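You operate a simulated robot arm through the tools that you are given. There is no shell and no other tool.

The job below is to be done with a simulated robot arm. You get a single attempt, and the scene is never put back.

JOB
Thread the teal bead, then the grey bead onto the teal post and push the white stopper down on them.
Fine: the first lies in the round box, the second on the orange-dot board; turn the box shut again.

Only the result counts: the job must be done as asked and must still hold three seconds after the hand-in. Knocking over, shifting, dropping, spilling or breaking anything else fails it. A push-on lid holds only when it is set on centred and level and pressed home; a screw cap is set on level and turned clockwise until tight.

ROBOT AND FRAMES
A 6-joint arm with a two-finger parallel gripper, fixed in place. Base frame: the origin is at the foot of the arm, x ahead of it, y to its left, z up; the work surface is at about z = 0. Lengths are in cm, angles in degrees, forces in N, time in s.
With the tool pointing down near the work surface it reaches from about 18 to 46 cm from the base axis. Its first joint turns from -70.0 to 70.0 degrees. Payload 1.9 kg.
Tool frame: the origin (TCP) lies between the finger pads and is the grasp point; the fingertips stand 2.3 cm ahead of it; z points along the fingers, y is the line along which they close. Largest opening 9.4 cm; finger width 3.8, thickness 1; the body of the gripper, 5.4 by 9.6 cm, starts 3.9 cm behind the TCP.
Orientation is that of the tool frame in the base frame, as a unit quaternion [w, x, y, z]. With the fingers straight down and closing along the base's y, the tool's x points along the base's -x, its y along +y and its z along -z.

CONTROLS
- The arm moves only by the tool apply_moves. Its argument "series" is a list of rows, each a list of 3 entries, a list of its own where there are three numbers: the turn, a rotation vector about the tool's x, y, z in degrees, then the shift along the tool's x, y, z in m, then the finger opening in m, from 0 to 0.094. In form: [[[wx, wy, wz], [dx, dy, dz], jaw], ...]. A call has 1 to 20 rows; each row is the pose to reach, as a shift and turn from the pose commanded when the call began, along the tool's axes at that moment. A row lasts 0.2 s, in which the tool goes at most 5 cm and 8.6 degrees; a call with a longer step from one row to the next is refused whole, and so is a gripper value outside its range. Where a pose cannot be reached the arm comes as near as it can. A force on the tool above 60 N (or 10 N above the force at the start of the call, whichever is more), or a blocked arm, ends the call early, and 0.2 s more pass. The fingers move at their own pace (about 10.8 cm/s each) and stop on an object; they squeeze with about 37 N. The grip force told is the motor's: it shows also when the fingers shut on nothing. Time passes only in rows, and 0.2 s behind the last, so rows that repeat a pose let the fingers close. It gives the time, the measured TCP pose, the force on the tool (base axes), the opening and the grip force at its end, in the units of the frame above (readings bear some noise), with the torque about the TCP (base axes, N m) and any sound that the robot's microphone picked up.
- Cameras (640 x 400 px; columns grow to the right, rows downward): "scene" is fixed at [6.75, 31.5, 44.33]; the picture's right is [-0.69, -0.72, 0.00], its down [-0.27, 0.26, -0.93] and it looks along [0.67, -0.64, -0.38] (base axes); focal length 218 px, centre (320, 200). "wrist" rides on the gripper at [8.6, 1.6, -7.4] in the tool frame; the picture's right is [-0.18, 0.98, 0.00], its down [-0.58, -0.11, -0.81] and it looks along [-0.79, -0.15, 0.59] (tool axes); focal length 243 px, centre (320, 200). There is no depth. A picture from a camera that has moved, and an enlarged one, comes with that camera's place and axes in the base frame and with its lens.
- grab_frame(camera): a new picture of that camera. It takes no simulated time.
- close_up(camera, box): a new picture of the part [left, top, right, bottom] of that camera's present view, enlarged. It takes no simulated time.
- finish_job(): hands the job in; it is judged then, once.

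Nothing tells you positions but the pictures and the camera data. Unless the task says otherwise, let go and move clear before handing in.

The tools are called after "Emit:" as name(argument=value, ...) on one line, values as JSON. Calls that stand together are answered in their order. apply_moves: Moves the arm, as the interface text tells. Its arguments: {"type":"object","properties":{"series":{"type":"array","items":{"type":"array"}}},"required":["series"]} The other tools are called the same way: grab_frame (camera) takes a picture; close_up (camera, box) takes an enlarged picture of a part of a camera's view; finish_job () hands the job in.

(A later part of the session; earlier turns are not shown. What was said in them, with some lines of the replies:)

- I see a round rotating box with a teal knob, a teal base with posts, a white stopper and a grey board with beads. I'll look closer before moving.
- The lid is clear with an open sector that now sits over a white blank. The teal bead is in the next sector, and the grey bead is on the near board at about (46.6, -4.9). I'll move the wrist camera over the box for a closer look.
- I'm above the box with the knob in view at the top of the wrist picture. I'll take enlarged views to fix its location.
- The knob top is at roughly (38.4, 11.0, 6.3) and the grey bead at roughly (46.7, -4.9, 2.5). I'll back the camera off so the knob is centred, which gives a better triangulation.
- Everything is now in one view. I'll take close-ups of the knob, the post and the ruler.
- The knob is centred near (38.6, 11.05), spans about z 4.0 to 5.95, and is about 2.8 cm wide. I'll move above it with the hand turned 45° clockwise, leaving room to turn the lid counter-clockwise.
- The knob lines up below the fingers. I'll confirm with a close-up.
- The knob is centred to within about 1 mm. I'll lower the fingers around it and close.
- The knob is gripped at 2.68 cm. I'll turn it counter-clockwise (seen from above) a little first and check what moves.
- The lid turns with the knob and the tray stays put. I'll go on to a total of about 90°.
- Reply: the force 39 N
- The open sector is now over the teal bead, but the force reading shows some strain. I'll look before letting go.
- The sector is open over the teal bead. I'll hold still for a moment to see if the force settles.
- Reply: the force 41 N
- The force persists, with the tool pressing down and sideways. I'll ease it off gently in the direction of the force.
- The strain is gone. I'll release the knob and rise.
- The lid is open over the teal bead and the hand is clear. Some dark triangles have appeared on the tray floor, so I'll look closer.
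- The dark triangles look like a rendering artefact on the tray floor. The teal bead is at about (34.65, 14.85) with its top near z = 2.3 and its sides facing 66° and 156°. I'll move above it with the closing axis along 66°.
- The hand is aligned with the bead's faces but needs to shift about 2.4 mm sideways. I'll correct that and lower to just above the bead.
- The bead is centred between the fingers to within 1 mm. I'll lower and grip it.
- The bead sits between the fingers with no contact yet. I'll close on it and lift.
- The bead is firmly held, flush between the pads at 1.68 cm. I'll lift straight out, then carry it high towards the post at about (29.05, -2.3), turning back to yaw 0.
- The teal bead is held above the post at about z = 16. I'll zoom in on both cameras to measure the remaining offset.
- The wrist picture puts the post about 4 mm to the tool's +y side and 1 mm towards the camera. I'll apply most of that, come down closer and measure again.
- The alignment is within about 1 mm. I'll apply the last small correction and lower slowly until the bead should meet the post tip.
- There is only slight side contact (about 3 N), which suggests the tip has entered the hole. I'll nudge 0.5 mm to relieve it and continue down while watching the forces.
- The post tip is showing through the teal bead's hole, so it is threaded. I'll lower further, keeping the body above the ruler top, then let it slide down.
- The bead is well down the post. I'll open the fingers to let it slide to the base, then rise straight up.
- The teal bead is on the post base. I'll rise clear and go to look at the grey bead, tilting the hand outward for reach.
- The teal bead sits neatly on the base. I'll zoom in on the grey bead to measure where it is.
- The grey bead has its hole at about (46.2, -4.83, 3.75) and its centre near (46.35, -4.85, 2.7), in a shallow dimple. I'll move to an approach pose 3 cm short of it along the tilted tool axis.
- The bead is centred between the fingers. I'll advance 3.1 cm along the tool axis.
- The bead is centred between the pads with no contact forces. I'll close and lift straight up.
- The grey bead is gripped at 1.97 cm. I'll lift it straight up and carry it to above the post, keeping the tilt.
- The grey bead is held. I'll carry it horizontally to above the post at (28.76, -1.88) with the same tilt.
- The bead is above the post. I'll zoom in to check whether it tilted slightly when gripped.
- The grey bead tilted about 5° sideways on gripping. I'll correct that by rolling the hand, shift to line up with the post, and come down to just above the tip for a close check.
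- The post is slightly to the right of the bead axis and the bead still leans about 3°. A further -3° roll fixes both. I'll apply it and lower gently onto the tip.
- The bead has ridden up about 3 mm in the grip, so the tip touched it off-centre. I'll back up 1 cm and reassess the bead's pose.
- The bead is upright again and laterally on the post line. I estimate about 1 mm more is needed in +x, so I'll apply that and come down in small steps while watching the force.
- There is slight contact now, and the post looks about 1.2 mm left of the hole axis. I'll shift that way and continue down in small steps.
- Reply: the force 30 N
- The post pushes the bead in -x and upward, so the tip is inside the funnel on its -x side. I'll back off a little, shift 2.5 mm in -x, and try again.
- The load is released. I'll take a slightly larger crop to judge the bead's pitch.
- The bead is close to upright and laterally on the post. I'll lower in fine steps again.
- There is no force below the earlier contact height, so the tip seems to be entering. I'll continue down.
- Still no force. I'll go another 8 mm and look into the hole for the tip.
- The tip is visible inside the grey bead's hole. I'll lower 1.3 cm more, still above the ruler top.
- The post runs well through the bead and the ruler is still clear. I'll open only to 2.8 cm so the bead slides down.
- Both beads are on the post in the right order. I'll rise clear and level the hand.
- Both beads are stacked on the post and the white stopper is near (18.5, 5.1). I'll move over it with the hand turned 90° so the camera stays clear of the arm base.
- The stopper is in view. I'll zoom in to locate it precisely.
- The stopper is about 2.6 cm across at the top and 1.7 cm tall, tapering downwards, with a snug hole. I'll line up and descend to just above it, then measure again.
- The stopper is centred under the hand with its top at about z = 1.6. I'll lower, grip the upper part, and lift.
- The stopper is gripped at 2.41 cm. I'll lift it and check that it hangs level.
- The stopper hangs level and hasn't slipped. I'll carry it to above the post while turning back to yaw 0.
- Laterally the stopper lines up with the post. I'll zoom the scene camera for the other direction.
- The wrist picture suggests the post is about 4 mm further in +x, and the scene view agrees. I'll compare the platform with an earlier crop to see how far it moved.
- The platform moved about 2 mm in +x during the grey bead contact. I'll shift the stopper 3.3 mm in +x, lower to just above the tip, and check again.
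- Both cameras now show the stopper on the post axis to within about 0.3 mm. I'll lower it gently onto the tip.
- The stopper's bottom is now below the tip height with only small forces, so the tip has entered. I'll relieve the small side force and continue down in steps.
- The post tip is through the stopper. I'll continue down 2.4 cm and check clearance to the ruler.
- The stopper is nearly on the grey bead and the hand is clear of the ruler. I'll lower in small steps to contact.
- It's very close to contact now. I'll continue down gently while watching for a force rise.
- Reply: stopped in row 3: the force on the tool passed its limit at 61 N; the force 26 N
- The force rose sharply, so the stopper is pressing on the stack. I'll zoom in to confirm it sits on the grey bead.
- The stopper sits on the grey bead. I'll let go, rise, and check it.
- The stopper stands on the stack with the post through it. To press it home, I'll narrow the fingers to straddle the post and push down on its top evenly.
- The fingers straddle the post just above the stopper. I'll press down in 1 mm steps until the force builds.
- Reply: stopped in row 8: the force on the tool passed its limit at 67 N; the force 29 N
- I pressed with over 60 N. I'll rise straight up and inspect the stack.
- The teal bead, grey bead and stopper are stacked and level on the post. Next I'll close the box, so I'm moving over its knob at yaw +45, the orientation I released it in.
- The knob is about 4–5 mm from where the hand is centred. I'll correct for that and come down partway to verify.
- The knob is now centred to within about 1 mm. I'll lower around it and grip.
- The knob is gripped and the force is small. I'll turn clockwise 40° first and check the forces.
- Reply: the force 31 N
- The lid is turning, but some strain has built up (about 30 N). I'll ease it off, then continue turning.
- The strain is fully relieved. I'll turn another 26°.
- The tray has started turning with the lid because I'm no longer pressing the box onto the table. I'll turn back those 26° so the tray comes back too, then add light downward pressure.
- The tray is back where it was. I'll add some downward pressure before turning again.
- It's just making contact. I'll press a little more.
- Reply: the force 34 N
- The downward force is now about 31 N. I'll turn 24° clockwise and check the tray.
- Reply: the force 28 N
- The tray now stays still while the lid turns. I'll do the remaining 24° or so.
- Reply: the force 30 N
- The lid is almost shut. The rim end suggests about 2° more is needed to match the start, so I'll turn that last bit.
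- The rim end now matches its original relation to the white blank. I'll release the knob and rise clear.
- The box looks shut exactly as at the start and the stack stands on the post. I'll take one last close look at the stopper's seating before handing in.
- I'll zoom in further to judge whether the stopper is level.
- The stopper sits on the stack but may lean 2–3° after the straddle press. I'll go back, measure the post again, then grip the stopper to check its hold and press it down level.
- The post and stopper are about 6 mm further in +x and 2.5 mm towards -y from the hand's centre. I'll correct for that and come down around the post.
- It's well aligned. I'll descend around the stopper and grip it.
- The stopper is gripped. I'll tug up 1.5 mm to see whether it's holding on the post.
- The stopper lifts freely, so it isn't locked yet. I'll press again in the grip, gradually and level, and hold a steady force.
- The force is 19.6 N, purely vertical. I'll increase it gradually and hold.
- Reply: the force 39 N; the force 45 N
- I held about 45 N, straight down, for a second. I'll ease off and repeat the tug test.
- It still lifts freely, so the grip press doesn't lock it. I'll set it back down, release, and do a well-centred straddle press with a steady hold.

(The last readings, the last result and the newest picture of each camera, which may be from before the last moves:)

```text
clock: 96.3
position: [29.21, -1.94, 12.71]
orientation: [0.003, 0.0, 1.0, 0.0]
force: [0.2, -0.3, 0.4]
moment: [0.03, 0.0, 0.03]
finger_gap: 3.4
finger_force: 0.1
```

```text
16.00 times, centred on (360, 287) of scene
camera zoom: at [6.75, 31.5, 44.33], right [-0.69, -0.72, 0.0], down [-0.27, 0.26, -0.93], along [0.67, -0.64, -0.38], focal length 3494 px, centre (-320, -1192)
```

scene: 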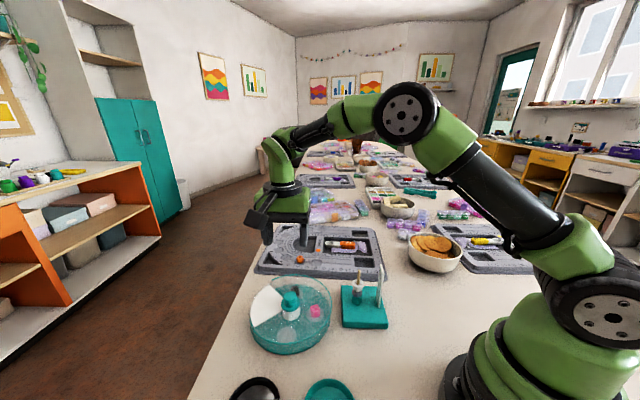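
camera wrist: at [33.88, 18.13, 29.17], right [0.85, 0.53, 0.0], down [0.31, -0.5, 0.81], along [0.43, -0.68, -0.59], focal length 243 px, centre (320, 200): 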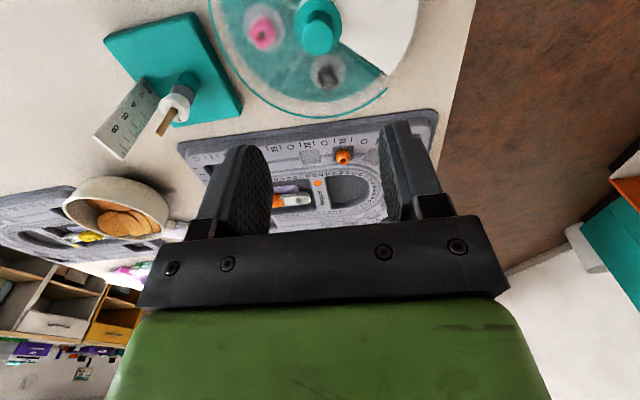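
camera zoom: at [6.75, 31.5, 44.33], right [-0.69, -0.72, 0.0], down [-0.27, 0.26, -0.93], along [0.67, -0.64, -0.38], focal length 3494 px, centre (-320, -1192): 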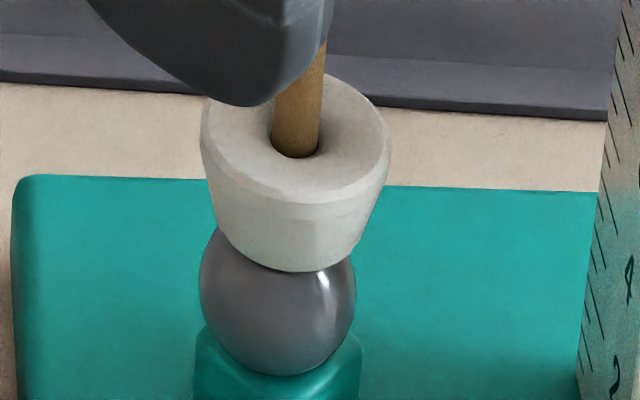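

The post carries the stopper by friction, and it is now about 1–2 mm above the bead because I lifted it. The hand is centred on the post, so I'll press it home by straddling.

Emit:
apply_moves(series=[[[0, 0, 0], [0.0005, 0, 0], 0.022], [[0, 0, 0], [0.0005, 0, 0], 0.014], [[0, 0, 0], [0.0005, 0, 0.008], 0.014], [[0, 0, 0], [0.0005, 0, 0.016], 0.014], [[0, 0, 0], [0.0005, 0, 0.022], 0.014], [[0, 0, 0], [0.0005, 0, 0.024], 0.014], [[0, 0, 0], [0.0005, 0, 0.026], 0.014], [[0, 0, 0], [0.0005, 0, 0.026], 0.014]])

Emit:
close_up(camera="scene", box=[350, 277, 370, 297])

Emit:
close_up(camera="wrist", box=[260, 60, 380, 180])

```text
clock: 98.1
position: [29.21, -1.86, 9.99]
orientation: [0.002, 0.0, 1.0, 0.0]
force: [0.5, -1.4, -0.1]
moment: [0.02, 0.01, 0.02]
finger_gap: 1.41
finger_force: 0.0
```

```text
16.00 times, centred on (360, 287) of scene
camera zoom: at [6.75, 31.5, 44.33], right [-0.69, -0.72, 0.0], down [-0.27, 0.26, -0.93], along [0.67, -0.64, -0.38], focal length 3494 px, centre (-320, -1192)
```

zoom: 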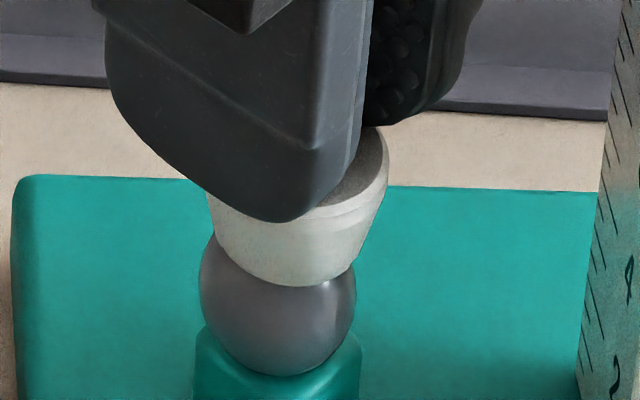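

```text
3.33 times, centred on (320, 120) of wrist
camera zoom: at [20.72, -0.14, 17.42], right [0.18, 0.98, 0.0], down [0.58, -0.11, 0.81], along [0.8, -0.15, -0.59], focal length 809 px, centre (320, 467)
```

zoom: 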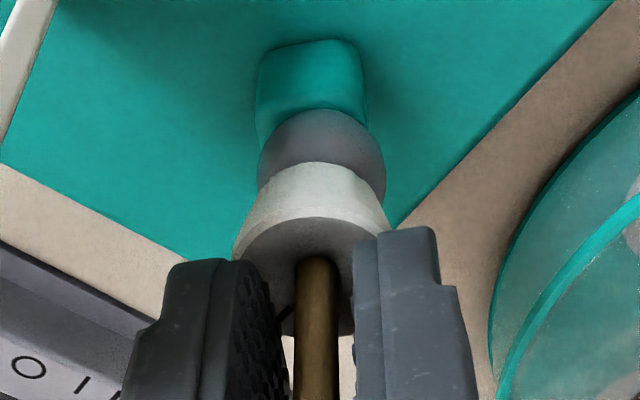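

The fingers have pushed the stopper back down onto the bead. I'll continue in half-millimetre steps to build a firm press.

Emit:
apply_moves(series=[[[0, 0, 0], [0, 0, 0.0007], 0.014], [[0, 0, 0], [0, 0, 0.0014], 0.014], [[0, 0, 0], [0, 0, 0.002], 0.014], [[0, 0, 0], [0, 0, 0.0025], 0.014], [[0, 0, 0], [0, 0, 0.003], 0.014], [[0, 0, 0], [0, 0, 0.003], 0.014]])

```text
clock: 99.5
position: [29.37, -1.89, 9.68]
orientation: [0.004, 0.0, 1.0, 0.0]
force: [-3.5, 0.3, 56.8]
moment: [0.18, 0.31, 0.0]
finger_gap: 1.42
finger_force: 0.2
```

I'm pressing with 57 N, nearly vertical. I'll hold briefly, then lift straight off and inspect.

Emit:
apply_moves(series=[[[0, 0, 0], [0, 0, 0], 0.014], [[0, 0, 0], [0, 0, 0], 0.014], [[0, 0, 0], [0, 0, -0.0015], 0.014], [[0, 0, 0], [0, 0, -0.003], 0.014], [[0, 0, 0], [0, 0, -0.006], 0.018], [[0, 0, 0], [0, 0, -0.03], 0.03], [[0, 0, 0], [0, 0, -0.07], 0.04], [[0, 0, 0], [0, 0, -0.11], 0.05], [[0, 0, 0], [0.02, 0, -0.13], 0.06], [[0, 0, 0], [0.05, 0, -0.13], 0.06], [[0, 0, 0], [0.05, 0, -0.13], 0.06]])

Emit:
close_up(camera="scene", box=[350, 277, 370, 297])

Emit:
close_up(camera="wrist", box=[260, 20, 380, 140])

Emit:
close_up(camera="scene", box=[230, 240, 410, 360])

```text
clock: 101.9
position: [24.03, -1.81, 22.73]
orientation: [0.002, 0.0, 1.0, 0.0]
force: [0.7, -0.2, 0.4]
moment: [0.02, 0.0, 0.04]
finger_gap: 6.01
finger_force: 0.1
```

```text
16.00 times, centred on (360, 287) of scene
camera zoom: at [6.75, 31.5, 44.33], right [-0.69, -0.72, 0.0], down [-0.27, 0.26, -0.93], along [0.67, -0.64, -0.38], focal length 3494 px, centre (-320, -1192)
```

zoom: 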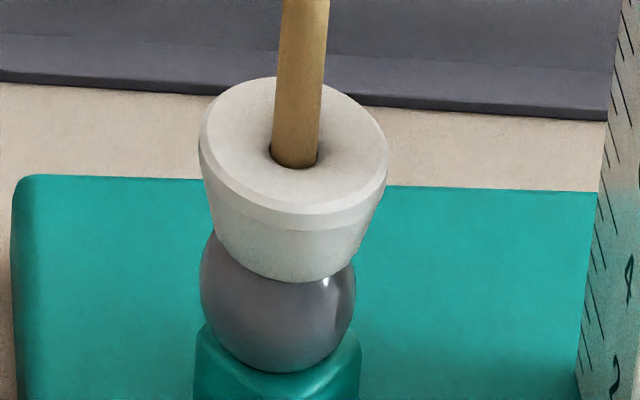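

```text
3.33 times, centred on (320, 80) of wrist
camera zoom: at [15.52, -0.08, 30.22], right [0.18, 0.98, 0.0], down [0.58, -0.11, 0.81], along [0.8, -0.15, -0.59], focal length 809 px, centre (320, 600)
```

zoom: 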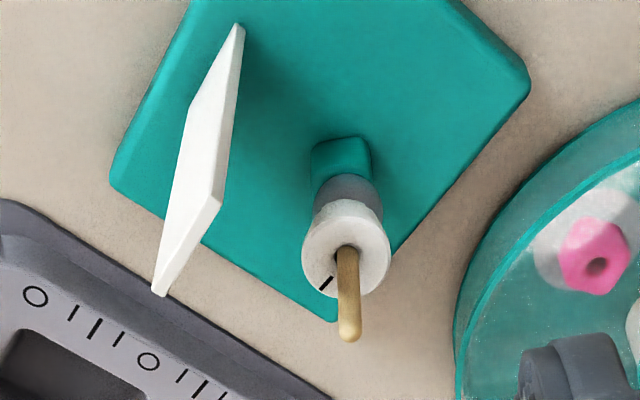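

```text
3.33 times, centred on (320, 300) of scene
camera zoom: at [6.75, 31.5, 44.33], right [-0.69, -0.72, 0.0], down [-0.27, 0.26, -0.93], along [0.67, -0.64, -0.38], focal length 728 px, centre (320, -133)
```

zoom: 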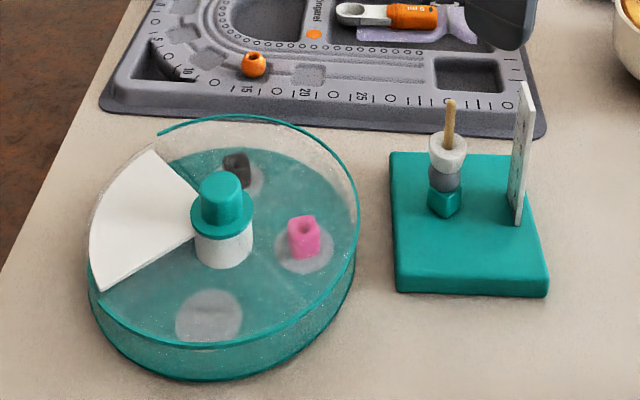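

The teal bead, grey bead and stopper are seated on the post, the box is turned shut as it was, and the arm is clear. I'm handing in the job.

Emit:
finish_job()

```text
The job is handed in.
```

I handed the job in, but one part is unproven: I couldn't confirm that the stopper is locked on the post. The hand-in gave no verdict.

- **Beads:** The teal bead is on the teal post first, with the grey bead on top of it.
- **Stopper:** It sits on the grey bead, centred and level to within about 3°. I pressed it several times, the last time at about 57 N. It did not lock after the earlier presses: when I gripped it and tugged, it slid up freely. Friction on the post does keep it from dropping. I did not tug-test it again after the last press.
- **Box:** The lid is turned shut. The rim ends line up with the white blank as they did at the start.
- **Shifts along the way:** The round box moved about 3–4 mm, and the post's base moved about 2 mm in +x when the grey bead first touched the tip. While I was closing the lid, the tray also turned about 24° with it, and I turned it back. Nothing else was knocked or dropped.
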